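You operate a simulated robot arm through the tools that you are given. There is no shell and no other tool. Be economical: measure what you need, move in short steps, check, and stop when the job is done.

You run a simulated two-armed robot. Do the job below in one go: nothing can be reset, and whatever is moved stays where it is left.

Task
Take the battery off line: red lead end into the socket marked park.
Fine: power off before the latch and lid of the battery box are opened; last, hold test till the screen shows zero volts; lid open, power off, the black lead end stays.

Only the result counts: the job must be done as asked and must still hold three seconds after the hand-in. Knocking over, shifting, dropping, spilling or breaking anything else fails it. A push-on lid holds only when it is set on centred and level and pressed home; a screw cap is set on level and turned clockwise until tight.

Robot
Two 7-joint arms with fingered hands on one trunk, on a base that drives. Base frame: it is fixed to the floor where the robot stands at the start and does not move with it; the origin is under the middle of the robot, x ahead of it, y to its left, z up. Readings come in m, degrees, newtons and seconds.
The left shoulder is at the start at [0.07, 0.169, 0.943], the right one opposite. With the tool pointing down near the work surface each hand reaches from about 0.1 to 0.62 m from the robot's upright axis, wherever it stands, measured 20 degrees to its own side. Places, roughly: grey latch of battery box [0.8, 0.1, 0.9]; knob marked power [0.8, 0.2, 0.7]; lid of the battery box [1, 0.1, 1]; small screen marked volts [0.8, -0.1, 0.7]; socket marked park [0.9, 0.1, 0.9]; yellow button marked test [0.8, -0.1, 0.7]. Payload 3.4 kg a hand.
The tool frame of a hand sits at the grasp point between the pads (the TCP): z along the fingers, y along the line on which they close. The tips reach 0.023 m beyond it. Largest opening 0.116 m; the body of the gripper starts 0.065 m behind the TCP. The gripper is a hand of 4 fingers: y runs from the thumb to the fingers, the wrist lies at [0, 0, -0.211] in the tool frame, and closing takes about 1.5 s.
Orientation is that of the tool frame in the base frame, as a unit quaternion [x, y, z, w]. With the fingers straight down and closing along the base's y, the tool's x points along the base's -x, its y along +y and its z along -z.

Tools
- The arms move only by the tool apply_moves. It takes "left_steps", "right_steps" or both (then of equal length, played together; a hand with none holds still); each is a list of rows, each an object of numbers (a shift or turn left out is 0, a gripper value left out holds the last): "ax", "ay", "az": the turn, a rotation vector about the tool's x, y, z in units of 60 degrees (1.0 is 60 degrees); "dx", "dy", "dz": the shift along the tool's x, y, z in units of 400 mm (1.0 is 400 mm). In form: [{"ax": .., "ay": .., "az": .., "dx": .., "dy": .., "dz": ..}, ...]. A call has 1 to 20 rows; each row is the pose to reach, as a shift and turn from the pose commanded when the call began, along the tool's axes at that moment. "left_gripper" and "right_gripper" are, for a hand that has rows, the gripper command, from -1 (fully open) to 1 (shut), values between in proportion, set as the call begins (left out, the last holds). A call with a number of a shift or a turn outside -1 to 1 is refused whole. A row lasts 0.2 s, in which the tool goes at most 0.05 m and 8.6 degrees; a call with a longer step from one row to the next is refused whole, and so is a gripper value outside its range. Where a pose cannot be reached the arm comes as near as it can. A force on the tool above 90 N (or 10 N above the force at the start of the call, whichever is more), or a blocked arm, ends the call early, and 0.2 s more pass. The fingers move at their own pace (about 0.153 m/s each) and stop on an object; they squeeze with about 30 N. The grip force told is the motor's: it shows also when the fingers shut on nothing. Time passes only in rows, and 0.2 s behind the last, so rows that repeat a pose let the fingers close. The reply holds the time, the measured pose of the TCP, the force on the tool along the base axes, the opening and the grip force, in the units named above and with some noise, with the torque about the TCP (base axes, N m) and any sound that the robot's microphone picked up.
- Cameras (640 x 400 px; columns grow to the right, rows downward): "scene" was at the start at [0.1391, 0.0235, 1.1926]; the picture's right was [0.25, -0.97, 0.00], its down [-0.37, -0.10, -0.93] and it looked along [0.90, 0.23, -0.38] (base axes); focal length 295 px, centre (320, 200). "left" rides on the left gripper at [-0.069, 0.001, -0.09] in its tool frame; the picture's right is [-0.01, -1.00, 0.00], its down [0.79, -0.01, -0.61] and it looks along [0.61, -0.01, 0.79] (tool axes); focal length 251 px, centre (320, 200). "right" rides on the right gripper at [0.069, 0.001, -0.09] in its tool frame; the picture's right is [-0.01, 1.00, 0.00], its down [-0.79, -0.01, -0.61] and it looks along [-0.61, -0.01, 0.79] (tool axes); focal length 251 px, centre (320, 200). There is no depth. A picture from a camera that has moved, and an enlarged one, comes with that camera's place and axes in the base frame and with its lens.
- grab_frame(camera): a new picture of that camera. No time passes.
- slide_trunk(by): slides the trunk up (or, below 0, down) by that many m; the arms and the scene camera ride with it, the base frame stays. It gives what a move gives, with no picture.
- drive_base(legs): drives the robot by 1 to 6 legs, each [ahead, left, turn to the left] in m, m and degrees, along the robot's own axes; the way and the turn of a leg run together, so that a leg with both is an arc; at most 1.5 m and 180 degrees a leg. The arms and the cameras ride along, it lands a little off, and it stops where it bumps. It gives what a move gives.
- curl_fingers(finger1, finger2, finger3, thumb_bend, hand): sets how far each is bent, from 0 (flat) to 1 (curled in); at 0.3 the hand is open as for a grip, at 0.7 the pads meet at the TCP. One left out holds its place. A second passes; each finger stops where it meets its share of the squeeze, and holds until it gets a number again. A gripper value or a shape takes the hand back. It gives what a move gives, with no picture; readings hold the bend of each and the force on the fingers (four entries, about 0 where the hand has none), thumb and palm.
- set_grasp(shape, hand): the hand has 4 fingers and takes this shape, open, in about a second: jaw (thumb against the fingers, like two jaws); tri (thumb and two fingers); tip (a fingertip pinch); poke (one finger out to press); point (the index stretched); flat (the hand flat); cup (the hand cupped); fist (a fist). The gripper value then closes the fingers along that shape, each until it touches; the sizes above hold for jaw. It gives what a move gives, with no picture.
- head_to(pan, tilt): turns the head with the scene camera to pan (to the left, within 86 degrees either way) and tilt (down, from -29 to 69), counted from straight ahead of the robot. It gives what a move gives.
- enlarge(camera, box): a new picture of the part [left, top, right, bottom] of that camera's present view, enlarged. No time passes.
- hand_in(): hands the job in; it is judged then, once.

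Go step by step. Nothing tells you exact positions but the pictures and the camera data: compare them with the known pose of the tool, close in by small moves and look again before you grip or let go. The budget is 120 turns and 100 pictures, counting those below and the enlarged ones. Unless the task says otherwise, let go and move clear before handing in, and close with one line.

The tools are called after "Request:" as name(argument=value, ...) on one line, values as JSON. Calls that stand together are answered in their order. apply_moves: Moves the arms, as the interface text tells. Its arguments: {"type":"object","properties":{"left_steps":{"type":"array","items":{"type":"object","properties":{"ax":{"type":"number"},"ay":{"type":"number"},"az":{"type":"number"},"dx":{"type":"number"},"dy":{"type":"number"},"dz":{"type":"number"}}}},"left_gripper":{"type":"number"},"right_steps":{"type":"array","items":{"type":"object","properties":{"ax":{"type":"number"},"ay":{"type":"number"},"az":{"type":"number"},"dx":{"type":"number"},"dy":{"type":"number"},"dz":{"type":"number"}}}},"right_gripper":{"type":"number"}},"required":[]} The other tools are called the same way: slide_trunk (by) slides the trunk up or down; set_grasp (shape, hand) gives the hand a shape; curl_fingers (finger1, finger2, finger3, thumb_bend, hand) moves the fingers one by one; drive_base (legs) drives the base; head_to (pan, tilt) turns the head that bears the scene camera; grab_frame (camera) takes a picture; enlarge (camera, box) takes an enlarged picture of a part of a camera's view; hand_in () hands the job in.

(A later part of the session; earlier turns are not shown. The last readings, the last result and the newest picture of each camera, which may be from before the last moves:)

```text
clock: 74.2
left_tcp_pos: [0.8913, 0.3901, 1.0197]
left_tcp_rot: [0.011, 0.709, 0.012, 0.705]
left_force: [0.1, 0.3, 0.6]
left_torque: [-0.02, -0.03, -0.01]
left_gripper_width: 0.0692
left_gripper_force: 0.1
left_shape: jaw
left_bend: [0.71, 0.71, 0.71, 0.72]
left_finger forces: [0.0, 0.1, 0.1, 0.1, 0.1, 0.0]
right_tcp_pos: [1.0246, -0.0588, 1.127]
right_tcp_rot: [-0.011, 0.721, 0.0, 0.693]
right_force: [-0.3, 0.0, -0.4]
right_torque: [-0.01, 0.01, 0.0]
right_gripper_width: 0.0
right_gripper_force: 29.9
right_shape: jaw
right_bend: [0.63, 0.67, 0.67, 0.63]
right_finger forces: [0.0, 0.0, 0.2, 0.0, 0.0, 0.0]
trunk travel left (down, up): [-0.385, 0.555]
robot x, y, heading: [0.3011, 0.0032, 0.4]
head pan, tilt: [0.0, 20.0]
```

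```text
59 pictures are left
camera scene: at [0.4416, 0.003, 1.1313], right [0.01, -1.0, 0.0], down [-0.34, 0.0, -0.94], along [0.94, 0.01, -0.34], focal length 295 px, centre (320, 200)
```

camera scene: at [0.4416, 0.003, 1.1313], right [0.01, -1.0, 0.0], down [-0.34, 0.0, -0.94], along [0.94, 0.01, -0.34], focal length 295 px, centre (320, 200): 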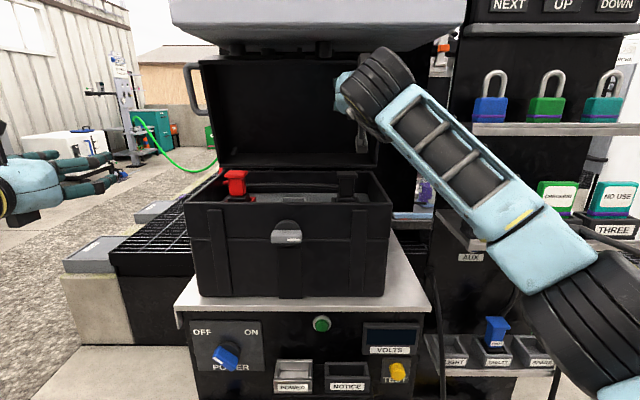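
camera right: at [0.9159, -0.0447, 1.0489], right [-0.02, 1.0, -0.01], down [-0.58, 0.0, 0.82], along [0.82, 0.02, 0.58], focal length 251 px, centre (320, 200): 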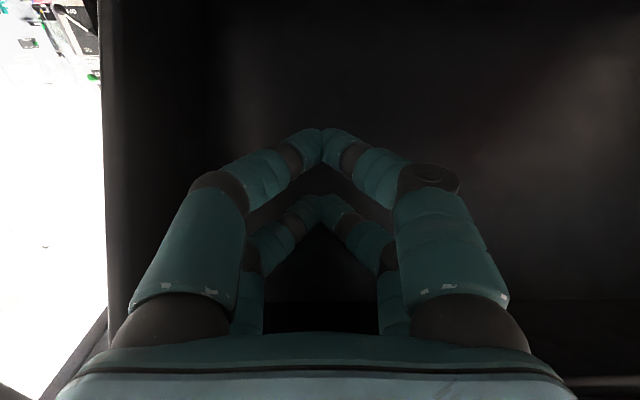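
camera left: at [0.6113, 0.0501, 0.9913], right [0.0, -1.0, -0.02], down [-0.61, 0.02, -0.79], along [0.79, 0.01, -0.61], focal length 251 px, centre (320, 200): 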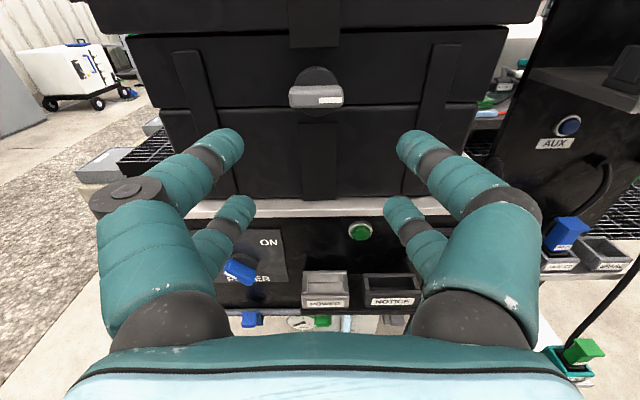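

The lid stays open. I'll withdraw the right hand to the right side, then raise the head to look into the box.

Request:
apply_moves(right_steps=[{"dz": -0.1}, {"dz": -0.2}, {"dz": -0.3}, {"dz": -0.4}, {"dz": -0.5}, {"dz": -0.55, "dy": -0.1}, {"dz": -0.55, "dy": -0.2}, {"dz": -0.55, "dy": -0.3}, {"dz": -0.55, "dy": -0.4}, {"dz": -0.55, "dy": -0.5}, {"dz": -0.55, "dy": -0.5}])

Request:
slide_trunk(by=0.25)

Request:
head_to(pan=5, tilt=42)

Request:
grab_frame(camera="scene")

```text
clock: 76.6
left_tcp_pos: [0.891, 0.3908, 1.0182]
left_tcp_rot: [0.011, 0.709, 0.011, 0.705]
left_force: [-0.4, 0.6, -0.6]
left_torque: [0.02, -0.03, 0.01]
left_gripper_width: 0.0694
left_gripper_force: 0.0
left_shape: jaw
left_bend: [0.71, 0.71, 0.71, 0.72]
left_finger forces: [0.0, 0.1, 0.1, 0.1, 0.0, 0.1]
right_tcp_pos: [0.8082, -0.2625, 1.136]
right_tcp_rot: [-0.012, 0.721, 0.0, 0.693]
right_force: [0.0, 0.4, 0.4]
right_torque: [-0.01, -0.01, 0.02]
right_gripper_width: 0.0001
right_gripper_force: 29.8
right_shape: jaw
right_bend: [0.63, 0.67, 0.67, 0.63]
right_finger forces: [0.1, 0.0, 0.1, 0.1, 0.0, 0.0]
trunk travel left (down, up): [-0.385, 0.555]
robot x, y, heading: [0.2989, -0.0003, 0.6]
head pan, tilt: [0.0, 20.0]
```

```text
clock: 79.1
left_tcp_pos: [0.8908, 0.3889, 1.2676]
left_tcp_rot: [0.013, 0.71, 0.012, 0.704]
left_force: [0.0, -0.2, 0.2]
left_torque: [0.0, -0.01, -0.01]
left_gripper_width: 0.069
left_gripper_force: 0.2
left_shape: jaw
left_bend: [0.71, 0.71, 0.71, 0.72]
left_finger forces: [0.0, 0.0, 0.0, 0.0, 0.0, 0.0]
right_tcp_pos: [0.8076, -0.2637, 1.3869]
right_tcp_rot: [-0.011, 0.721, 0.0, 0.693]
right_force: [0.4, 0.0, -0.1]
right_torque: [0.0, -0.05, 0.04]
right_gripper_width: 0.0001
right_gripper_force: 29.8
right_shape: jaw
right_bend: [0.63, 0.67, 0.67, 0.63]
right_finger forces: [0.1, 0.1, 0.0, 0.1, 0.0, 0.0]
trunk travel left (down, up): [-0.635, 0.305]
robot x, y, heading: [0.2978, 0.006, 0.4]
head pan, tilt: [0.0, 20.0]
```

```text
clock: 80.0
left_tcp_pos: [0.8915, 0.3898, 1.2693]
left_tcp_rot: [0.011, 0.709, 0.011, 0.705]
left_force: [0.1, 0.1, -0.8]
left_torque: [0.0, 0.02, 0.0]
left_gripper_width: 0.0692
left_gripper_force: 0.1
left_shape: jaw
left_bend: [0.71, 0.71, 0.71, 0.72]
left_finger forces: [0.0, 0.0, 0.0, 0.1, 0.0, 0.0]
right_tcp_pos: [0.8064, -0.2624, 1.3872]
right_tcp_rot: [-0.012, 0.721, 0.0, 0.693]
right_force: [0.3, -0.8, -0.2]
right_torque: [-0.03, 0.01, 0.02]
right_gripper_width: 0.0
right_gripper_force: 29.8
right_shape: jaw
right_bend: [0.63, 0.67, 0.67, 0.63]
right_finger forces: [0.1, 0.1, 0.1, 0.0, 0.0, 0.0]
trunk travel left (down, up): [-0.635, 0.305]
robot x, y, heading: [0.3011, -0.0, 0.4]
head pan, tilt: [5.0, 42.0]
```

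```text
58 pictures are left
camera scene: at [0.4319, 0.0099, 1.347], right [0.09, -1.0, 0.0], down [-0.67, -0.06, -0.74], along [0.74, 0.07, -0.67], focal length 295 px, centre (320, 200)
```

scene: 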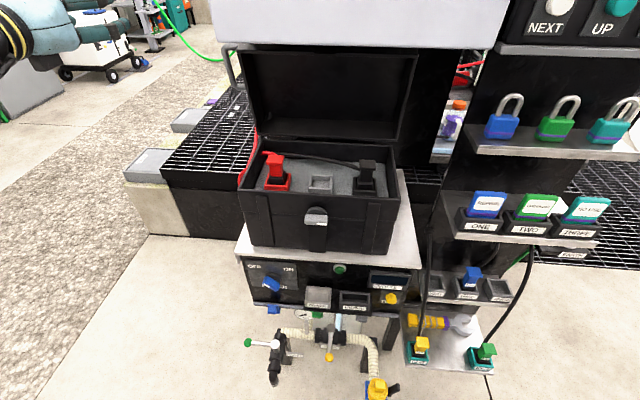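

Request:
enlarge(camera="scene", box=[230, 130, 410, 250])

```text
3.33 times, centred on (320, 190) of scene
camera zoom: at [0.4319, 0.0099, 1.347], right [0.09, -1.0, 0.0], down [-0.67, -0.06, -0.74], along [0.74, 0.07, -0.67], focal length 982 px, centre (320, 233)
```

zoom: 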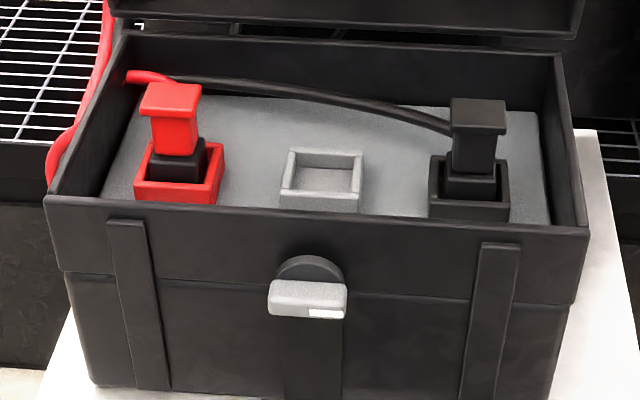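

Sockets inside: red (left, y≈0.163), grey park in the middle (y≈0.06), black at right, all at x≈0.98. The canopy overhead rules out a straight-down hand, so the left hand will come in tilted 45°.

Request:
apply_moves(left_steps=[{"dz": -0.06, "dx": 0.03, "ay": 0.1}, {"dz": -0.12, "dx": 0.06, "ay": 0.2}, {"dz": -0.18, "dx": 0.09, "ay": 0.3}, {"dz": -0.24, "dx": 0.12, "ay": 0.4}, {"dz": -0.3, "dx": 0.15, "ay": 0.5}, {"dz": -0.35, "dx": 0.18, "ay": 0.6}, {"dz": -0.35, "dx": 0.2, "ay": 0.7}, {"dz": -0.35, "dx": 0.2, "ay": 0.75}, {"dz": -0.35, "dx": 0.2, "ay": 0.75}], left_gripper=-0.3)

```text
clock: 82.0
left_tcp_pos: [0.7486, 0.3913, 1.19]
left_tcp_rot: [0.006, 0.925, 0.015, 0.379]
left_force: [0.0, -1.1, 0.8]
left_torque: [0.04, 0.0, -0.01]
left_gripper_width: 0.0748
left_gripper_force: 0.0
left_shape: jaw
left_bend: [0.7, 0.7, 0.7, 0.7]
left_finger forces: [0.0, 0.0, 0.0, 0.0, 0.0, 0.1]
right_tcp_pos: [0.8066, -0.2636, 1.3859]
right_tcp_rot: [-0.012, 0.72, 0.001, 0.694]
right_force: [0.1, -0.4, 0.6]
right_torque: [0.0, 0.0, 0.01]
right_gripper_width: 0.0
right_gripper_force: 30.1
right_shape: jaw
right_bend: [0.63, 0.67, 0.67, 0.63]
right_finger forces: [0.0, 0.0, 0.0, 0.1, 0.0, 0.0]
trunk travel left (down, up): [-0.635, 0.305]
robot x, y, heading: [0.2979, 0.0027, 0.4]
head pan, tilt: [5.0, 42.0]
```

Request:
apply_moves(left_steps=[{"dy": -0.095, "dz": 0.06}, {"dy": -0.19, "dz": 0.12}, {"dy": -0.285, "dz": 0.18}, {"dy": -0.38, "dz": 0.24}, {"dy": -0.475, "dz": 0.3}, {"dy": -0.57, "dz": 0.35}, {"dy": -0.57, "dz": 0.35}])

Request:
grab_frame(camera="left")

Request:
grab_frame(camera="scene")

```text
clock: 83.6
left_tcp_pos: [0.8452, 0.167, 1.0854]
left_tcp_rot: [0.005, 0.925, 0.015, 0.379]
left_force: [0.2, 0.7, 0.0]
left_torque: [0.01, -0.01, -0.01]
left_gripper_width: 0.0751
left_gripper_force: 0.0
left_shape: jaw
left_bend: [0.7, 0.7, 0.7, 0.7]
left_finger forces: [0.1, 0.0, 0.1, 0.1, 0.1, 0.0]
right_tcp_pos: [0.8057, -0.2637, 1.3877]
right_tcp_rot: [-0.012, 0.721, 0.0, 0.693]
right_force: [-0.9, -0.4, 0.8]
right_torque: [0.01, 0.01, 0.01]
right_gripper_width: 0.0
right_gripper_force: 30.0
right_shape: jaw
right_bend: [0.63, 0.67, 0.67, 0.63]
right_finger forces: [0.1, 0.1, 0.0, 0.0, 0.0, 0.1]
trunk travel left (down, up): [-0.635, 0.305]
robot x, y, heading: [0.3027, 0.0001, 0.3]
head pan, tilt: [5.0, 42.0]
```

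```text
56 pictures are left
camera left: at [0.8324, 0.1649, 1.1964], right [0.01, -1.0, -0.02], down [-0.99, 0.0, -0.13], along [0.13, 0.03, -0.99], focal length 251 px, centre (320, 200)
```

left: 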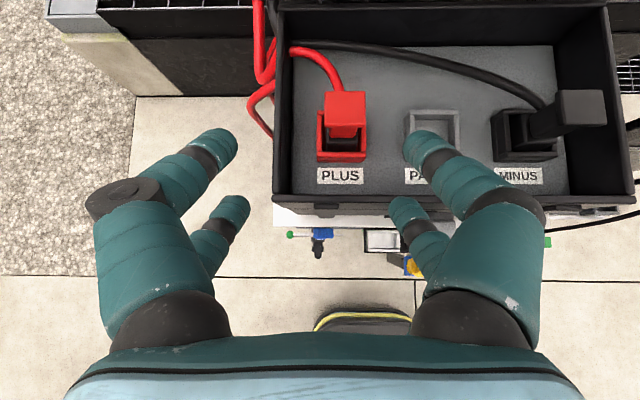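

```text
55 pictures are left
camera scene: at [0.4309, 0.0104, 1.347], right [0.09, -1.0, 0.0], down [-0.67, -0.06, -0.74], along [0.74, 0.07, -0.67], focal length 295 px, centre (320, 200)
```

scene: 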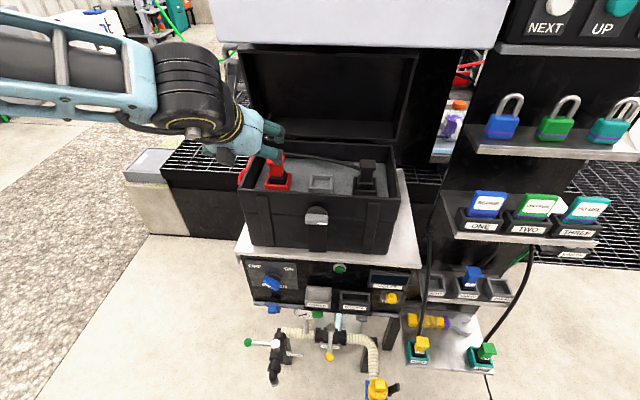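

The labels PLUS, PARK and MINUS are visible. The red plug cap is near [0.94, 0.151, 0.99] and the park socket near [0.948, 0.052, 0.926]. I'll narrow the fingers and go half-way in.

Request:
apply_moves(left_steps=[{"dy": -0.04}, {"dy": -0.04, "dz": 0.07}, {"dy": -0.04, "dz": 0.14}, {"dy": -0.04, "dz": 0.19, "dx": 0.005}, {"dy": -0.04, "dz": 0.19, "dx": 0.005}], left_gripper=0.02)

Request:
grab_frame(camera="left")

Request:
enlarge(camera="scene", box=[220, 110, 400, 230])

```text
clock: 84.8
left_tcp_pos: [0.8996, 0.1545, 1.0272]
left_tcp_rot: [0.005, 0.925, 0.015, 0.38]
left_force: [-0.2, -1.3, -0.2]
left_torque: [0.03, 0.01, 0.02]
left_gripper_width: 0.0573
left_gripper_force: 0.0
left_shape: jaw
left_bend: [0.72, 0.72, 0.72, 0.75]
left_finger forces: [0.0, 0.0, 0.0, 0.1, 0.0, 0.0]
right_tcp_pos: [0.8066, -0.2637, 1.3875]
right_tcp_rot: [-0.011, 0.721, 0.0, 0.693]
right_force: [0.1, -0.1, -0.4]
right_torque: [-0.01, -0.02, 0.02]
right_gripper_width: 0.0
right_gripper_force: 29.9
right_shape: jaw
right_bend: [0.63, 0.67, 0.67, 0.63]
right_finger forces: [0.1, 0.0, 0.1, 0.0, 0.0, 0.1]
trunk travel left (down, up): [-0.635, 0.305]
robot x, y, heading: [0.3011, 0.0012, 0.3]
head pan, tilt: [5.0, 42.0]
```

```text
54 pictures are left
camera left: at [0.8861, 0.1511, 1.1386], right [0.01, -1.0, -0.03], down [-0.99, 0.0, -0.13], along [0.13, 0.03, -0.99], focal length 251 px, centre (320, 200)
```

left: 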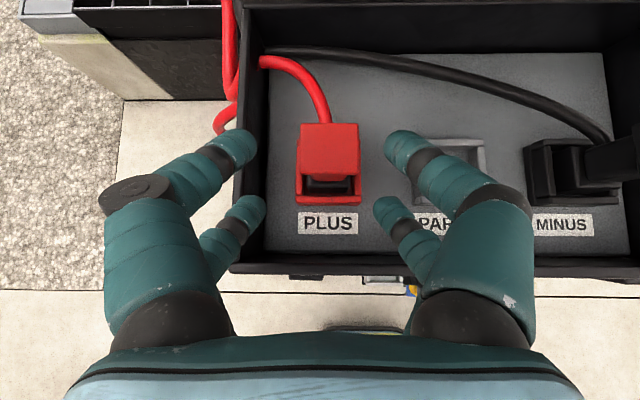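

```text
3.33 times, centred on (310, 170) of scene
camera zoom: at [0.4314, 0.0099, 1.347], right [0.09, -1.0, 0.0], down [-0.67, -0.06, -0.74], along [0.74, 0.07, -0.67], focal length 982 px, centre (353, 300)
```

zoom: 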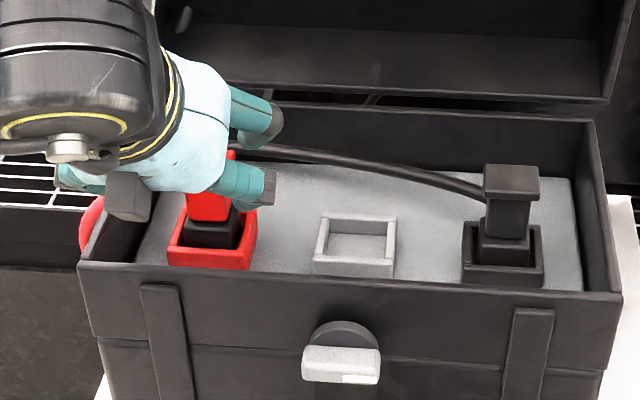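

The left box wall is close (inner y≈0.19), so I'll narrow the opening to about 48 mm, recentre and look again.

Request:
apply_moves(left_steps=[{"dy": -0.006}, {"dy": -0.006, "dz": 0.04}, {"dy": -0.006, "dz": 0.05}, {"dy": -0.006, "dz": 0.05}], left_gripper=0.17)

Request:
grab_frame(camera="left")

```text
clock: 85.8
left_tcp_pos: [0.9144, 0.1509, 1.0138]
left_tcp_rot: [0.006, 0.925, 0.015, 0.38]
left_force: [0.0, 0.8, -0.1]
left_torque: [-0.03, 0.02, -0.02]
left_gripper_width: 0.0489
left_gripper_force: 0.1
left_shape: jaw
left_bend: [0.73, 0.73, 0.73, 0.77]
left_finger forces: [0.0, 0.1, 0.0, 0.0, 0.1, 0.0]
right_tcp_pos: [0.8063, -0.2636, 1.3866]
right_tcp_rot: [-0.012, 0.72, 0.0, 0.693]
right_force: [0.8, 0.1, 1.1]
right_torque: [0.0, 0.0, -0.01]
right_gripper_width: 0.0002
right_gripper_force: 30.0
right_shape: jaw
right_bend: [0.63, 0.67, 0.67, 0.63]
right_finger forces: [0.0, 0.0, 0.0, 0.0, 0.0, 0.0]
trunk travel left (down, up): [-0.635, 0.305]
robot x, y, heading: [0.2988, 0.0014, 0.1]
head pan, tilt: [5.0, 42.0]
```

```text
52 pictures are left
camera left: at [0.9006, 0.148, 1.1247], right [0.01, -1.0, -0.03], down [-0.99, 0.0, -0.13], along [0.13, 0.03, -0.99], focal length 251 px, centre (320, 200)
```

left: 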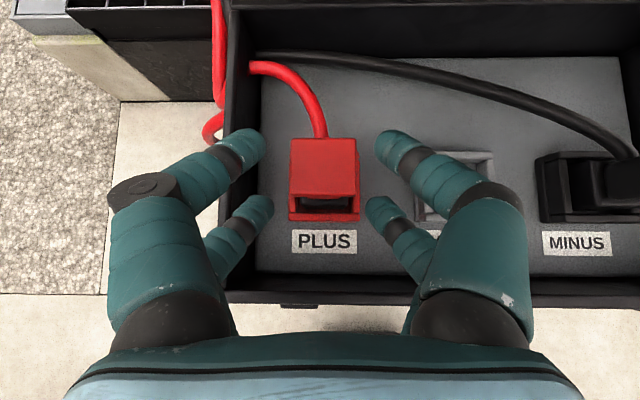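

Centred, with about 15 mm of clearance to the wall. Moving in to grip.

Request:
apply_moves(left_steps=[{"dz": 0.05, "dx": 0.005, "dy": -0.002}, {"dz": 0.107, "dx": 0.008, "dy": -0.003}, {"dz": 0.107, "dx": 0.008, "dy": -0.003}])

Request:
grab_frame(camera="left")

Request:
enlarge(camera="scene", box=[220, 110, 400, 230])

```text
clock: 86.6
left_tcp_pos: [0.9378, 0.1533, 0.9808]
left_tcp_rot: [0.007, 0.925, 0.013, 0.38]
left_force: [-0.6, -0.5, 2.1]
left_torque: [-0.06, -0.03, -0.02]
left_gripper_width: 0.0487
left_gripper_force: 0.0
left_shape: jaw
left_bend: [0.73, 0.73, 0.73, 0.77]
left_finger forces: [0.1, 0.0, 1.6, 0.0, 0.0, 0.0]
left hand out of reach, approached as far as the arm can: row 2, 3
right_tcp_pos: [0.8068, -0.2633, 1.3871]
right_tcp_rot: [-0.012, 0.721, 0.0, 0.693]
right_force: [-0.7, -0.7, 0.1]
right_torque: [0.03, 0.01, -0.02]
right_gripper_width: 0.0001
right_gripper_force: 30.3
right_shape: jaw
right_bend: [0.63, 0.67, 0.67, 0.63]
right_finger forces: [0.0, 0.0, 0.0, 0.0, 0.0, 0.0]
trunk travel left (down, up): [-0.635, 0.305]
robot x, y, heading: [0.2992, 0.0034, 0.5]
head pan, tilt: [5.0, 42.0]
```

```text
51 pictures are left
camera left: at [0.924, 0.1508, 1.0927], right [0.01, -1.0, -0.02], down [-0.99, 0.0, -0.13], along [0.13, 0.03, -0.99], focal length 251 px, centre (320, 200)
```

left: 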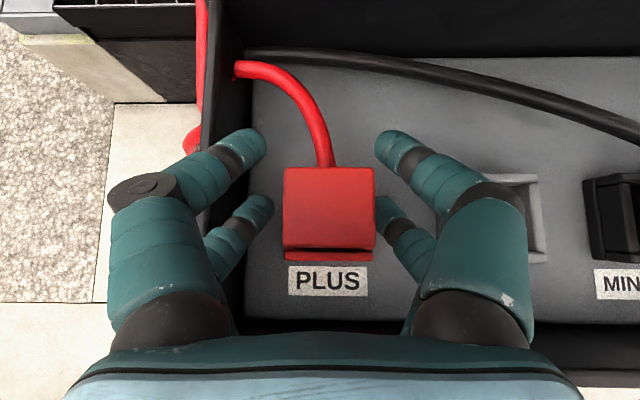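

```text
3.33 times, centred on (310, 170) of scene
camera zoom: at [0.4313, 0.0095, 1.347], right [0.09, -1.0, 0.0], down [-0.67, -0.06, -0.74], along [0.74, 0.07, -0.67], focal length 982 px, centre (353, 300)
```

zoom: 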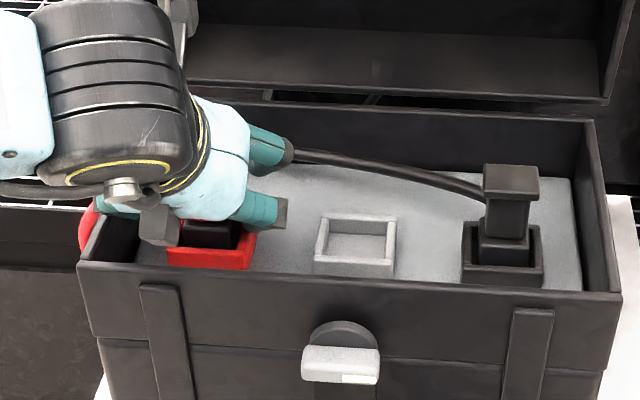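

At 45° the two finger pairs won't both land on the cap. I'll back off along the tool and tilt steeper, to about 70°.

Request:
apply_moves(left_steps=[{"dz": -0.08}, {"dz": -0.16}, {"dz": -0.2, "ay": 0.1}, {"dz": -0.2, "ay": 0.2}, {"dz": -0.2, "ay": 0.3}, {"dz": -0.2, "ay": 0.4}, {"dz": -0.2, "ay": 0.4}])

Request:
grab_frame(camera="left")

Request:
grab_frame(camera="scene")

```text
clock: 88.2
left_tcp_pos: [0.8798, 0.1542, 1.0387]
left_tcp_rot: [0.002, 0.984, 0.016, 0.178]
left_force: [-0.3, 0.0, 1.5]
left_torque: [0.01, 0.03, 0.0]
left_gripper_width: 0.0484
left_gripper_force: 0.0
left_shape: jaw
left_bend: [0.73, 0.73, 0.73, 0.77]
left_finger forces: [0.0, 0.0, 0.0, 0.0, 0.0, 0.0]
left hand out of reach, approached as far as the arm can: row 6, 7
right_tcp_pos: [0.8064, -0.263, 1.3879]
right_tcp_rot: [-0.011, 0.721, 0.0, 0.693]
right_force: [0.2, 0.0, -0.3]
right_torque: [-0.03, 0.0, 0.0]
right_gripper_width: 0.0
right_gripper_force: 29.9
right_shape: jaw
right_bend: [0.63, 0.67, 0.67, 0.63]
right_finger forces: [0.0, 0.0, 0.1, 0.0, 0.0, 0.0]
trunk travel left (down, up): [-0.635, 0.305]
robot x, y, heading: [0.2997, 0.0034, 0.6]
head pan, tilt: [5.0, 42.0]
```

```text
49 pictures are left
camera left: at [0.9123, 0.1515, 1.1463], right [0.01, -1.0, -0.03], down [-0.96, -0.02, 0.29], along [-0.29, 0.02, -0.96], focal length 251 px, centre (320, 200)
```

left: 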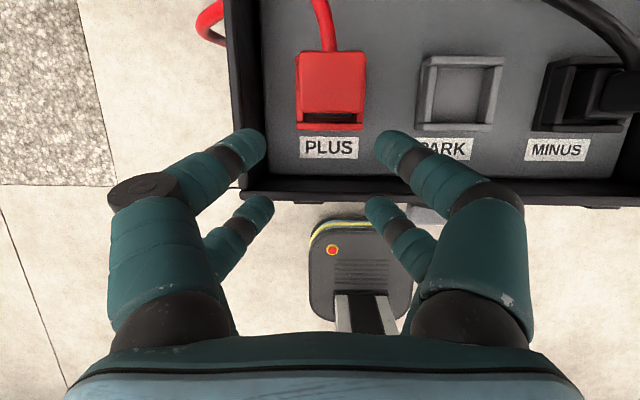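

```text
48 pictures are left
camera scene: at [0.4313, 0.0097, 1.347], right [0.09, -1.0, 0.0], down [-0.67, -0.06, -0.74], along [0.74, 0.07, -0.67], focal length 295 px, centre (320, 200)
```

scene: 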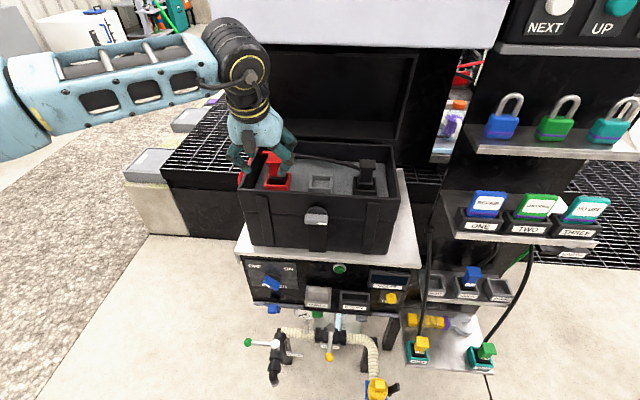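

Cap top centre is at [0.935, 0.150, 1.0] (about 37 mm wide), and the park opening is near [0.937, 0.046]. Moving the fingers around the cap.

Request:
apply_moves(left_steps=[{"dz": 0.05, "dx": -0.025, "dy": -0.01}, {"dz": 0.1, "dx": -0.05, "dy": -0.01}, {"dz": 0.15, "dx": -0.07, "dy": -0.01}, {"dz": 0.17, "dx": -0.08, "dy": -0.01}, {"dz": 0.17, "dx": -0.08, "dy": -0.01}])

Request:
grab_frame(camera="left")

```text
clock: 89.4
left_tcp_pos: [0.8987, 0.1749, 0.9926]
left_tcp_rot: [0.003, 0.984, 0.017, 0.18]
left_force: [-1.4, -6.8, 8.3]
left_torque: [0.04, 0.02, -0.05]
left_gripper_width: 0.0475
left_gripper_force: 0.0
left_shape: jaw
left_bend: [0.73, 0.76, 0.73, 0.77]
left_finger forces: [0.1, 8.3, 0.0, 0.0, 3.1, 0.0]
left hand out of reach, approached as far as the arm can: row 1, 2, 3, 4, 5
right_tcp_pos: [0.8042, -0.2665, 1.3884]
right_tcp_rot: [-0.011, 0.72, 0.001, 0.694]
right_force: [0.4, -0.3, -0.6]
right_torque: [0.01, -0.02, -0.01]
right_gripper_width: 0.0001
right_gripper_force: 30.2
right_shape: jaw
right_bend: [0.63, 0.67, 0.67, 0.63]
right_finger forces: [0.1, 0.0, 0.0, 0.0, 0.0, 0.0]
trunk travel left (down, up): [-0.635, 0.305]
robot x, y, heading: [0.3022, 0.0016, 0.6]
head pan, tilt: [5.0, 42.0]
```

```text
47 pictures are left
camera left: at [0.9315, 0.1718, 1.101], right [0.01, -1.0, -0.03], down [-0.96, -0.02, 0.28], along [-0.28, 0.03, -0.96], focal length 251 px, centre (320, 200)
```

left: 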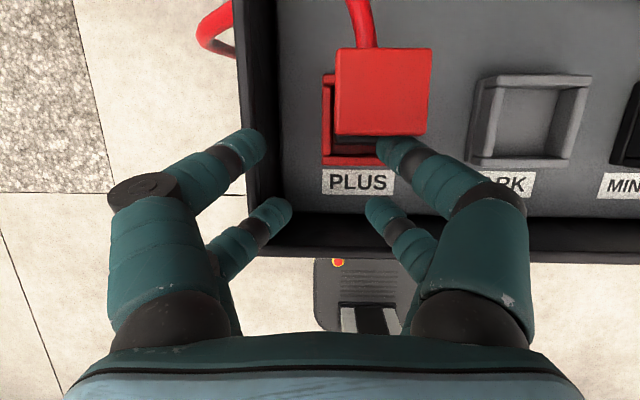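

The tool-down reach limit (0.62 m from the axis) is binding, so I need the base closer. First I'll lift the left hand clear and fold the right hand back and down, so it can't touch the shelves.

Request:
apply_moves(left_steps=[{"dz": -0.06}, {"dz": -0.12}, {"dz": -0.18}, {"dz": -0.24}, {"dz": -0.3}, {"dz": -0.3}, {"dz": -0.3}, {"dz": -0.3}], right_steps=[{"ay": 0.14}, {"ay": 0.28}, {"ay": 0.42}, {"ay": 0.56}, {"ay": 0.7}, {"ay": 0.84}, {"ay": 0.98}, {"ay": 0.98}])

Request:
apply_moves(right_steps=[{"ay": 0.1, "dx": 0.06, "dz": -0.04}, {"ay": 0.2, "dx": 0.12, "dz": -0.07}, {"ay": 0.3, "dx": 0.18, "dz": -0.1}, {"ay": 0.4, "dx": 0.24, "dz": -0.13}, {"ay": 0.5, "dx": 0.3, "dz": -0.16}, {"ay": 0.5, "dx": 0.36, "dz": -0.2}, {"ay": 0.5, "dx": 0.4, "dz": -0.22}, {"ay": 0.5, "dx": 0.4, "dz": -0.22}])

Request:
grab_frame(camera="scene")

```text
clock: 91.2
left_tcp_pos: [0.8567, 0.1743, 1.1045]
left_tcp_rot: [0.003, 0.984, 0.016, 0.179]
left_force: [0.6, -0.4, 0.3]
left_torque: [0.02, -0.01, 0.01]
left_gripper_width: 0.0483
left_gripper_force: 0.0
left_shape: jaw
left_bend: [0.73, 0.73, 0.73, 0.77]
left_finger forces: [0.1, 0.1, 0.0, 0.1, 0.0, 0.1]
right_tcp_pos: [0.8069, -0.2636, 1.388]
right_tcp_rot: [-0.009, 0.968, -0.005, 0.25]
right_force: [0.3, -0.1, -0.3]
right_torque: [-0.01, 0.03, 0.0]
right_gripper_width: 0.0001
right_gripper_force: 29.8
right_shape: jaw
right_bend: [0.63, 0.66, 0.67, 0.63]
right_finger forces: [0.0, 0.0, 0.0, 0.0, 0.0, 0.1]
trunk travel left (down, up): [-0.635, 0.305]
robot x, y, heading: [0.2992, 0.0014, 0.5]
head pan, tilt: [5.0, 42.0]
```

```text
clock: 93.0
left_tcp_pos: [0.8573, 0.1749, 1.1037]
left_tcp_rot: [0.001, 0.984, 0.017, 0.179]
left_force: [-0.3, 0.2, 0.5]
left_torque: [0.01, -0.01, -0.01]
left_gripper_width: 0.0484
left_gripper_force: 0.2
left_shape: jaw
left_bend: [0.73, 0.73, 0.73, 0.77]
left_finger forces: [0.0, 0.0, 0.1, 0.0, 0.0, 0.0]
right_tcp_pos: [0.6896, -0.2117, 1.3221]
right_tcp_rot: [-0.008, 1.0, -0.007, -0.007]
right_force: [0.6, 0.1, 0.5]
right_torque: [0.0, -0.02, -0.01]
right_gripper_width: 0.0
right_gripper_force: 30.4
right_shape: jaw
right_bend: [0.63, 0.66, 0.67, 0.63]
right_finger forces: [0.0, 0.0, 0.0, 0.1, 0.0, 0.0]
right hand out of reach, approached as far as the arm can: row 3, 4, 5, 6, 7, 8
trunk travel left (down, up): [-0.635, 0.305]
robot x, y, heading: [0.2968, 0.0008, 0.4]
head pan, tilt: [5.0, 42.0]
```

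```text
46 pictures are left
camera scene: at [0.4321, 0.0095, 1.3469], right [0.09, -1.0, 0.0], down [-0.67, -0.06, -0.74], along [0.74, 0.07, -0.67], focal length 295 px, centre (320, 200)
```

scene: 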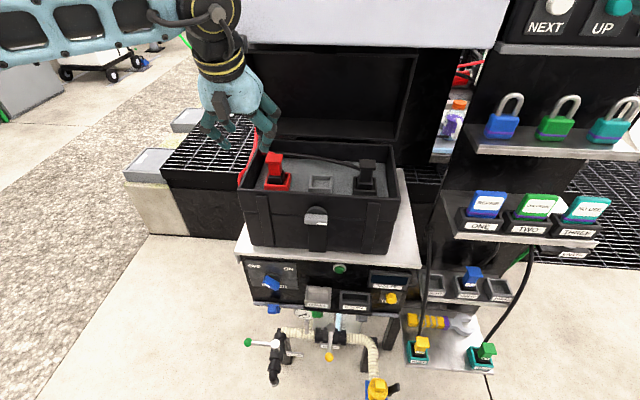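

Request:
apply_moves(left_steps=[{"dz": -0.02, "dx": 0.06}, {"dz": -0.05, "dx": 0.13}, {"dz": -0.07, "dx": 0.19}, {"dz": -0.07, "dx": 0.19}])

Request:
drive_base(legs=[[0.09, 0, 0]])

Request:
grab_frame(camera="left")

```text
clock: 94.0
left_tcp_pos: [0.7786, 0.1728, 1.1039]
left_tcp_rot: [0.002, 0.984, 0.015, 0.179]
left_force: [0.5, 1.0, 0.4]
left_torque: [0.01, 0.03, 0.0]
left_gripper_width: 0.0485
left_gripper_force: 0.1
left_shape: jaw
left_bend: [0.73, 0.73, 0.73, 0.77]
left_finger forces: [0.1, 0.0, 0.1, 0.1, 0.1, 0.1]
right_tcp_pos: [0.6908, -0.2101, 1.3217]
right_tcp_rot: [-0.009, 1.0, -0.008, -0.007]
right_force: [-0.1, 0.7, 0.9]
right_torque: [-0.01, 0.0, -0.02]
right_gripper_width: 0.0
right_gripper_force: 30.2
right_shape: jaw
right_bend: [0.63, 0.66, 0.67, 0.63]
right_finger forces: [0.1, 0.0, 0.0, 0.1, 0.0, 0.0]
trunk travel left (down, up): [-0.635, 0.305]
robot x, y, heading: [0.2995, 0.0034, 0.4]
head pan, tilt: [5.0, 42.0]
```

```text
clock: 95.1
left_tcp_pos: [0.8672, 0.173, 1.1029]
left_tcp_rot: [0.001, 0.984, 0.016, 0.178]
left_force: [0.4, 0.4, -0.6]
left_torque: [-0.02, -0.01, 0.01]
left_gripper_width: 0.0486
left_gripper_force: 0.0
left_shape: jaw
left_bend: [0.73, 0.73, 0.73, 0.77]
left_finger forces: [0.1, 0.0, 0.0, 0.0, 0.0, 0.0]
right_tcp_pos: [0.7772, -0.2109, 1.3226]
right_tcp_rot: [-0.008, 1.0, -0.008, -0.007]
right_force: [-0.6, -0.1, -0.5]
right_torque: [-0.01, 0.0, 0.01]
right_gripper_width: 0.0002
right_gripper_force: 29.8
right_shape: jaw
right_bend: [0.63, 0.66, 0.67, 0.63]
right_finger forces: [0.1, 0.0, 0.0, 0.1, 0.0, 0.1]
trunk travel left (down, up): [-0.635, 0.305]
robot x, y, heading: [0.3826, 0.0031, 0.4]
head pan, tilt: [5.0, 42.0]
```

```text
45 pictures are left
camera left: at [0.8999, 0.1697, 1.2106], right [0.01, -1.0, -0.03], down [-0.96, -0.02, 0.29], along [-0.29, 0.02, -0.96], focal length 251 px, centre (320, 200)
```

left: 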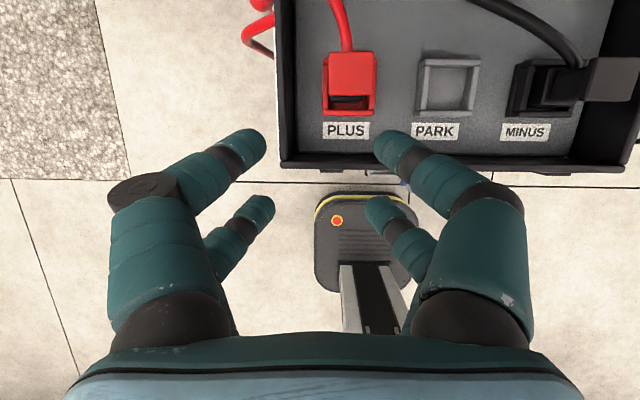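

Request:
apply_moves(left_steps=[{"dz": 0.05, "dx": -0.04, "dy": -0.02}, {"dz": 0.1, "dx": -0.08, "dy": -0.04}, {"dz": 0.16, "dx": -0.122, "dy": -0.055}, {"dz": 0.16, "dx": -0.122, "dy": -0.055}])

Request:
grab_frame(camera="left")

Request:
grab_frame(camera="scene")

```text
clock: 95.8
left_tcp_pos: [0.8766, 0.1703, 1.0956]
left_tcp_rot: [-0.004, 0.98, 0.015, 0.198]
left_force: [-89.3, 12.4, 18.4]
left_torque: [-1.63, -12.31, 0.37]
left_gripper_width: 0.0485
left_gripper_force: 0.0
left_shape: jaw
left_bend: [0.73, 0.73, 0.73, 0.77]
left_finger forces: [0.0, 0.0, 0.1, 0.0, 0.1, 0.0]
right_tcp_pos: [0.7404, -0.1963, 1.3352]
right_tcp_rot: [-0.017, 1.0, -0.009, 0.008]
right_force: [0.0, 0.5, 0.7]
right_torque: [0.01, -0.03, -0.01]
right_gripper_width: 0.0003
right_gripper_force: 30.5
right_shape: jaw
right_bend: [0.63, 0.66, 0.67, 0.63]
right_finger forces: [0.0, 0.1, 0.1, 0.0, 0.0, 0.0]
trunk travel left (down, up): [-0.635, 0.305]
robot x, y, heading: [0.3821, 0.0043, 1.4]
head pan, tilt: [5.0, 42.0]
stopped in row 3 (left hand): the force on the tool passed its limit at 96 N (the readings are from after the stop); the commanded pose is now the measured one
```

```text
44 pictures are left
camera left: at [0.9051, 0.1668, 1.2031], right [0.02, -1.0, -0.02], down [-0.97, -0.03, 0.25], along [-0.25, 0.02, -0.97], focal length 251 px, centre (320, 200)
```

left: 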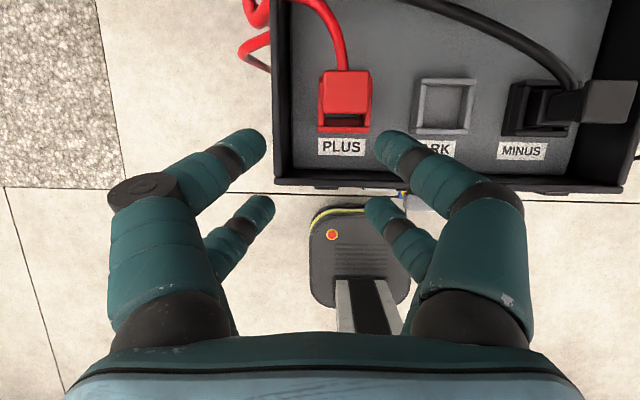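

```text
43 pictures are left
camera scene: at [0.4784, 0.0184, 1.3503], right [0.11, -0.99, 0.0], down [-0.64, -0.08, -0.76], along [0.76, 0.08, -0.65], focal length 295 px, centre (320, 200)
```

scene: 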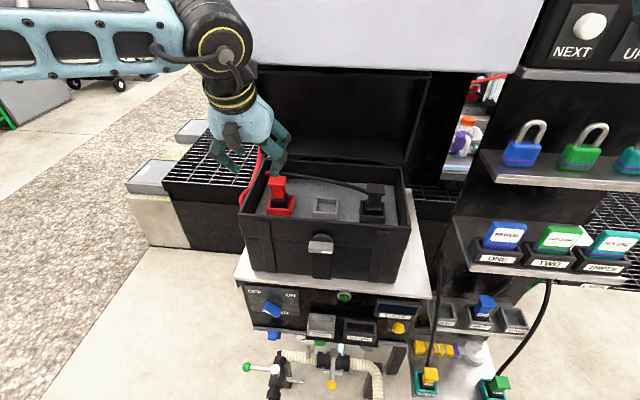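

The wrist touched the canopy; its front is actually near x≈0.90, bottom z≈1.22. I'll back off, use a 55° tilt, and come in lower from the front.

Request:
apply_moves(left_steps=[{"dz": -0.03, "dx": 0.07}, {"dz": -0.06, "dx": 0.14, "ay": -0.1}, {"dz": -0.06, "dx": 0.14, "ay": -0.2}, {"dz": -0.06, "dx": 0.14, "ay": -0.2}])

Request:
enlarge(camera="scene", box=[160, 0, 440, 280])

```text
clock: 96.8
left_tcp_pos: [0.851, 0.1617, 1.0781]
left_tcp_rot: [0.001, 0.959, 0.015, 0.284]
left_force: [-0.8, -0.3, -0.7]
left_torque: [0.02, 0.03, -0.04]
left_gripper_width: 0.0484
left_gripper_force: 0.1
left_shape: jaw
left_bend: [0.73, 0.73, 0.73, 0.77]
left_finger forces: [0.0, 0.0, 0.0, 0.1, 0.0, 0.1]
right_tcp_pos: [0.7814, -0.2049, 1.3208]
right_tcp_rot: [-0.013, 1.0, -0.007, -0.009]
right_force: [0.4, -0.2, -0.4]
right_torque: [0.02, 0.03, 0.0]
right_gripper_width: 0.0
right_gripper_force: 30.0
right_shape: jaw
right_bend: [0.63, 0.66, 0.67, 0.63]
right_finger forces: [0.0, 0.0, 0.1, 0.1, 0.0, 0.1]
trunk travel left (down, up): [-0.635, 0.305]
robot x, y, heading: [0.3821, 0.0039, 1.0]
head pan, tilt: [5.0, 42.0]
```

```text
1.43 times, centred on (300, 140) of scene
camera zoom: at [0.5208, 0.0129, 1.3463], right [0.1, -0.99, 0.0], down [-0.67, -0.07, -0.74], along [0.74, 0.08, -0.67], focal length 421 px, centre (349, 286)
```

zoom: 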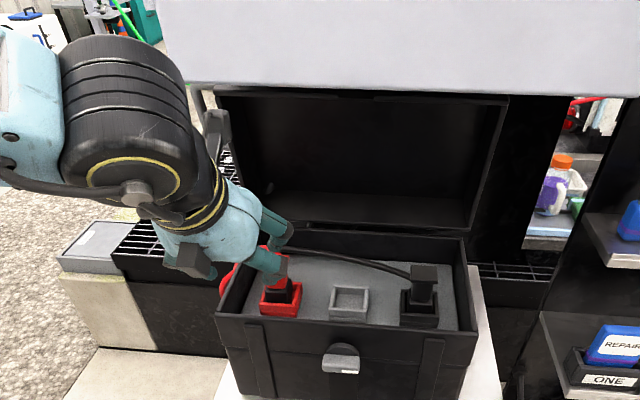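

Request:
apply_moves(left_steps=[{"dz": 0.08, "dx": -0.01, "dy": -0.027}, {"dz": 0.16, "dx": -0.02, "dy": -0.027}, {"dz": 0.2, "dx": -0.03, "dy": -0.027}, {"dz": 0.2, "dx": -0.03, "dy": -0.027}])

Request:
grab_frame(camera="left")

```text
clock: 97.8
left_tcp_pos: [0.9011, 0.1553, 1.0215]
left_tcp_rot: [0.0, 0.958, 0.015, 0.285]
left_force: [-0.1, -0.3, -0.4]
left_torque: [-0.02, 0.01, 0.01]
left_gripper_width: 0.0484
left_gripper_force: 0.1
left_shape: jaw
left_bend: [0.73, 0.73, 0.73, 0.77]
left_finger forces: [0.1, 0.1, 0.1, 0.0, 0.0, 0.0]
right_tcp_pos: [0.7763, -0.2052, 1.322]
right_tcp_rot: [-0.014, 1.0, -0.008, -0.007]
right_force: [-0.5, 0.9, 0.6]
right_torque: [0.03, 0.0, -0.01]
right_gripper_width: 0.0
right_gripper_force: 29.8
right_shape: jaw
right_bend: [0.63, 0.66, 0.67, 0.63]
right_finger forces: [0.0, 0.0, 0.0, 0.0, 0.0, 0.1]
trunk travel left (down, up): [-0.635, 0.305]
robot x, y, heading: [0.3855, 0.0084, 0.9]
head pan, tilt: [5.0, 42.0]
```

```text
41 pictures are left
camera left: at [0.9097, 0.1525, 1.1332], right [0.01, -1.0, -0.02], down [-1.0, -0.02, 0.07], along [-0.07, 0.02, -1.0], focal length 251 px, centre (320, 200)
```

left: 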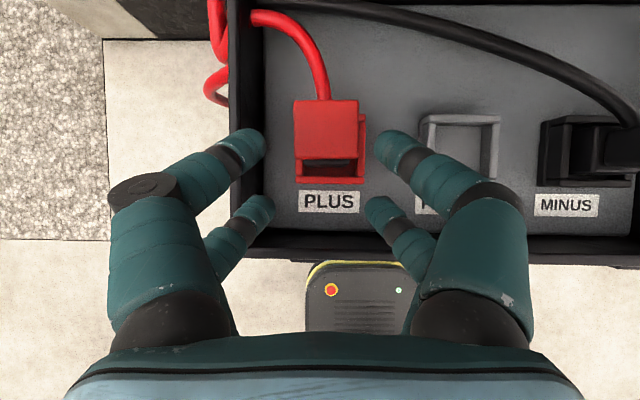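

Request:
apply_moves(left_steps=[{"dz": 0.06, "dx": -0.008, "dy": -0.0075}, {"dz": 0.119, "dx": -0.015, "dy": -0.0075}, {"dz": 0.119, "dx": -0.015, "dy": -0.0075}])

Request:
grab_frame(camera="left")

```text
clock: 98.6
left_tcp_pos: [0.9321, 0.1531, 0.9847]
left_tcp_rot: [0.001, 0.958, 0.015, 0.286]
left_force: [-0.3, 0.0, 1.4]
left_torque: [-0.03, 0.01, 0.02]
left_gripper_width: 0.0482
left_gripper_force: 0.0
left_shape: jaw
left_bend: [0.73, 0.73, 0.73, 0.77]
left_finger forces: [0.1, 0.1, 0.1, 0.0, 0.1, 0.1]
right_tcp_pos: [0.7748, -0.2044, 1.3232]
right_tcp_rot: [-0.013, 1.0, -0.008, -0.006]
right_force: [0.2, 0.2, -0.4]
right_torque: [0.0, -0.02, -0.01]
right_gripper_width: 0.0003
right_gripper_force: 30.1
right_shape: jaw
right_bend: [0.63, 0.66, 0.67, 0.63]
right_finger forces: [0.0, 0.1, 0.0, 0.0, 0.0, 0.0]
trunk travel left (down, up): [-0.635, 0.305]
robot x, y, heading: [0.3847, 0.004, 1.0]
head pan, tilt: [5.0, 42.0]
```

```text
40 pictures are left
camera left: at [0.9403, 0.1494, 1.0958], right [0.01, -1.0, -0.02], down [-1.0, -0.02, 0.07], along [-0.07, 0.02, -1.0], focal length 251 px, centre (320, 200)
```

left: 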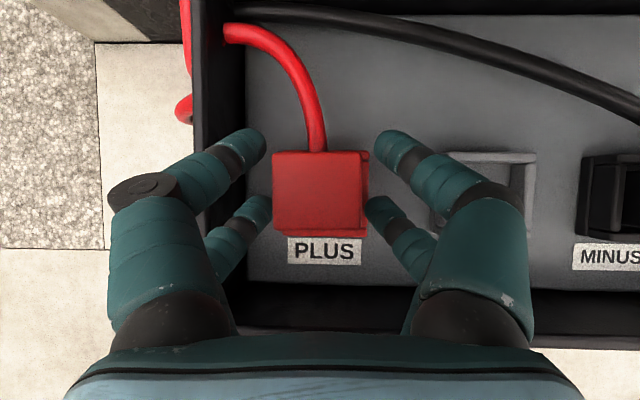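

Centred on the cap. I'll nudge back 6 mm so both finger pairs land on it, and close.

Request:
apply_moves(left_steps=[{"dz": -0.006, "dx": 0.0125}, {"dz": -0.006, "dx": 0.0125}])

Request:
apply_moves(left_steps=[{}, {}, {}, {}, {}, {}], left_gripper=1.0)

Request:
grab_frame(camera="left")

```text
clock: 99.2
left_tcp_pos: [0.9285, 0.1517, 0.9828]
left_tcp_rot: [0.001, 0.958, 0.016, 0.286]
left_force: [-0.7, 0.0, 0.2]
left_torque: [-0.02, 0.0, -0.03]
left_gripper_width: 0.0482
left_gripper_force: 0.1
left_shape: jaw
left_bend: [0.73, 0.73, 0.73, 0.77]
left_finger forces: [0.0, 0.1, 0.0, 0.1, 0.0, 0.1]
right_tcp_pos: [0.7759, -0.2042, 1.3234]
right_tcp_rot: [-0.013, 1.0, -0.008, -0.006]
right_force: [-0.7, -0.3, -0.4]
right_torque: [-0.01, -0.01, 0.0]
right_gripper_width: 0.0
right_gripper_force: 29.5
right_shape: jaw
right_bend: [0.63, 0.66, 0.67, 0.63]
right_finger forces: [0.1, 0.0, 0.0, 0.0, 0.0, 0.0]
trunk travel left (down, up): [-0.635, 0.305]
robot x, y, heading: [0.3858, 0.007, 0.8]
head pan, tilt: [5.0, 42.0]
```

```text
clock: 100.6
left_tcp_pos: [0.926, 0.1505, 0.9827]
left_tcp_rot: [0.002, 0.958, 0.015, 0.286]
left_force: [-4.8, -6.2, -1.6]
left_torque: [-0.19, 0.28, -0.06]
left_gripper_width: 0.0148
left_gripper_force: 30.2
left_shape: jaw
left_bend: [0.75, 0.74, 0.73, 0.77]
left_finger forces: [9.0, 28.7, 30.5, 0.0, 4.3, 0.1]
right_tcp_pos: [0.775, -0.2076, 1.323]
right_tcp_rot: [-0.014, 1.0, -0.007, -0.006]
right_force: [0.8, 1.2, 0.7]
right_torque: [-0.02, 0.04, 0.0]
right_gripper_width: 0.0
right_gripper_force: 30.6
right_shape: jaw
right_bend: [0.63, 0.66, 0.67, 0.63]
right_finger forces: [0.0, 0.0, 0.1, 0.0, 0.0, 0.0]
trunk travel left (down, up): [-0.635, 0.305]
robot x, y, heading: [0.3844, 0.0039, 0.8]
head pan, tilt: [5.0, 42.0]
```

```text
39 pictures are left
camera left: at [0.935, 0.1478, 1.0952], right [0.01, -1.0, -0.02], down [-1.0, -0.02, 0.07], along [-0.07, 0.02, -1.0], focal length 251 px, centre (320, 200)
```

left: 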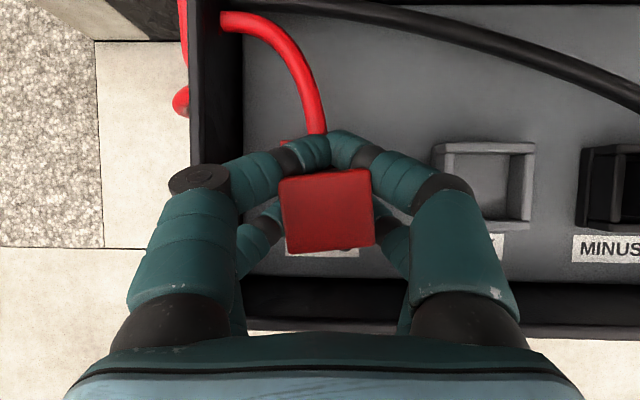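

Request:
enlarge(camera="scene", box=[220, 110, 420, 260])

```text
2.67 times, centred on (320, 185) of scene
camera zoom: at [0.5148, 0.0123, 1.347], right [0.1, -0.99, 0.0], down [-0.67, -0.07, -0.74], along [0.74, 0.08, -0.67], focal length 786 px, centre (320, 240)
```

zoom: 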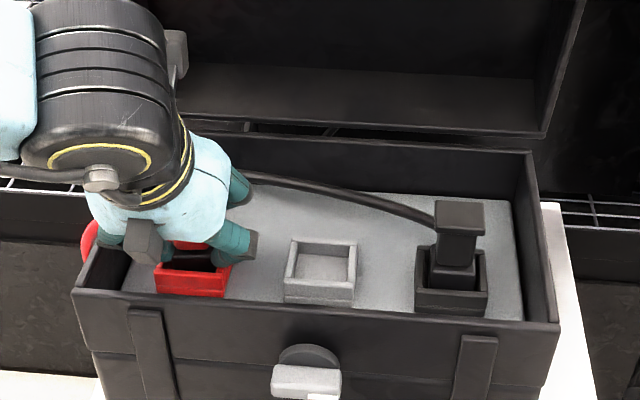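

The plug seems to have shifted in the grip. I'll lift slowly a few centimetres and check what is held.

Request:
apply_moves(left_steps=[{"dz": -0.02, "dx": -0.013}, {"dz": -0.04, "dx": -0.026}, {"dz": -0.06, "dx": -0.04}, {"dz": -0.08, "dx": -0.052}, {"dz": -0.08, "dx": -0.052}])

Request:
grab_frame(camera="left")

Request:
enlarge(camera="scene", box=[220, 110, 420, 260])

```text
clock: 101.8
left_tcp_pos: [0.927, 0.1522, 1.0212]
left_tcp_rot: [0.001, 0.958, 0.015, 0.286]
left_force: [0.3, -0.3, -1.7]
left_torque: [-0.01, 0.01, 0.01]
left_gripper_width: 0.0145
left_gripper_force: 29.7
left_shape: jaw
left_bend: [0.76, 0.74, 0.73, 0.77]
left_finger forces: [5.7, 30.4, 29.2, 0.0, 3.0, 0.0]
right_tcp_pos: [0.7759, -0.2048, 1.323]
right_tcp_rot: [-0.012, 1.0, -0.009, -0.006]
right_force: [-0.4, 0.5, 0.0]
right_torque: [-0.03, 0.01, 0.0]
right_gripper_width: 0.0001
right_gripper_force: 30.3
right_shape: jaw
right_bend: [0.63, 0.66, 0.67, 0.63]
right_finger forces: [0.0, 0.1, 0.0, 0.0, 0.0, 0.0]
trunk travel left (down, up): [-0.635, 0.305]
robot x, y, heading: [0.3807, 0.0055, 1.0]
head pan, tilt: [5.0, 42.0]
```

```text
37 pictures are left
camera left: at [0.9365, 0.1483, 1.1331], right [0.01, -1.0, -0.02], down [-1.0, -0.02, 0.07], along [-0.07, 0.02, -1.0], focal length 251 px, centre (320, 200)
```

left: 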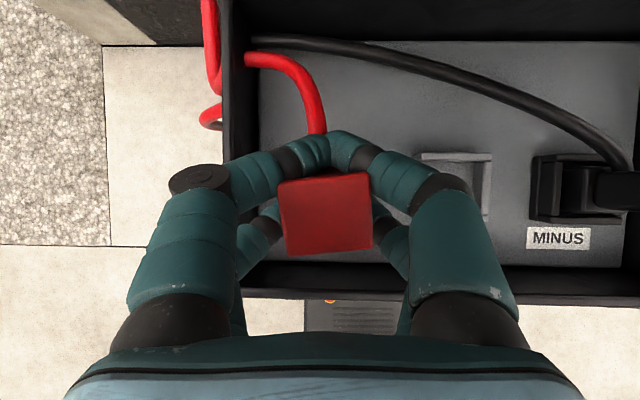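

```text
2.67 times, centred on (320, 185) of scene
camera zoom: at [0.5164, 0.0137, 1.3469], right [0.1, -0.99, 0.0], down [-0.67, -0.07, -0.74], along [0.74, 0.08, -0.67], focal length 786 px, centre (320, 240)
```

zoom: 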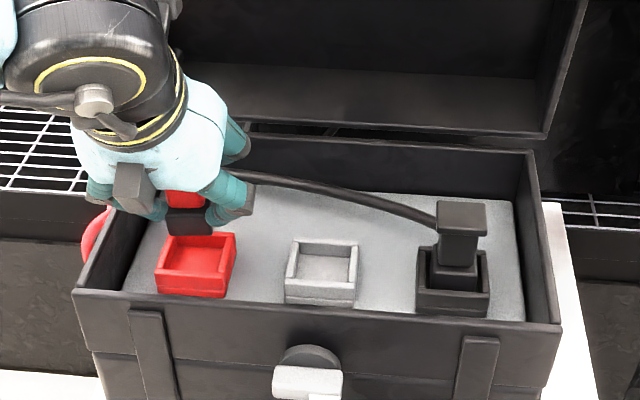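

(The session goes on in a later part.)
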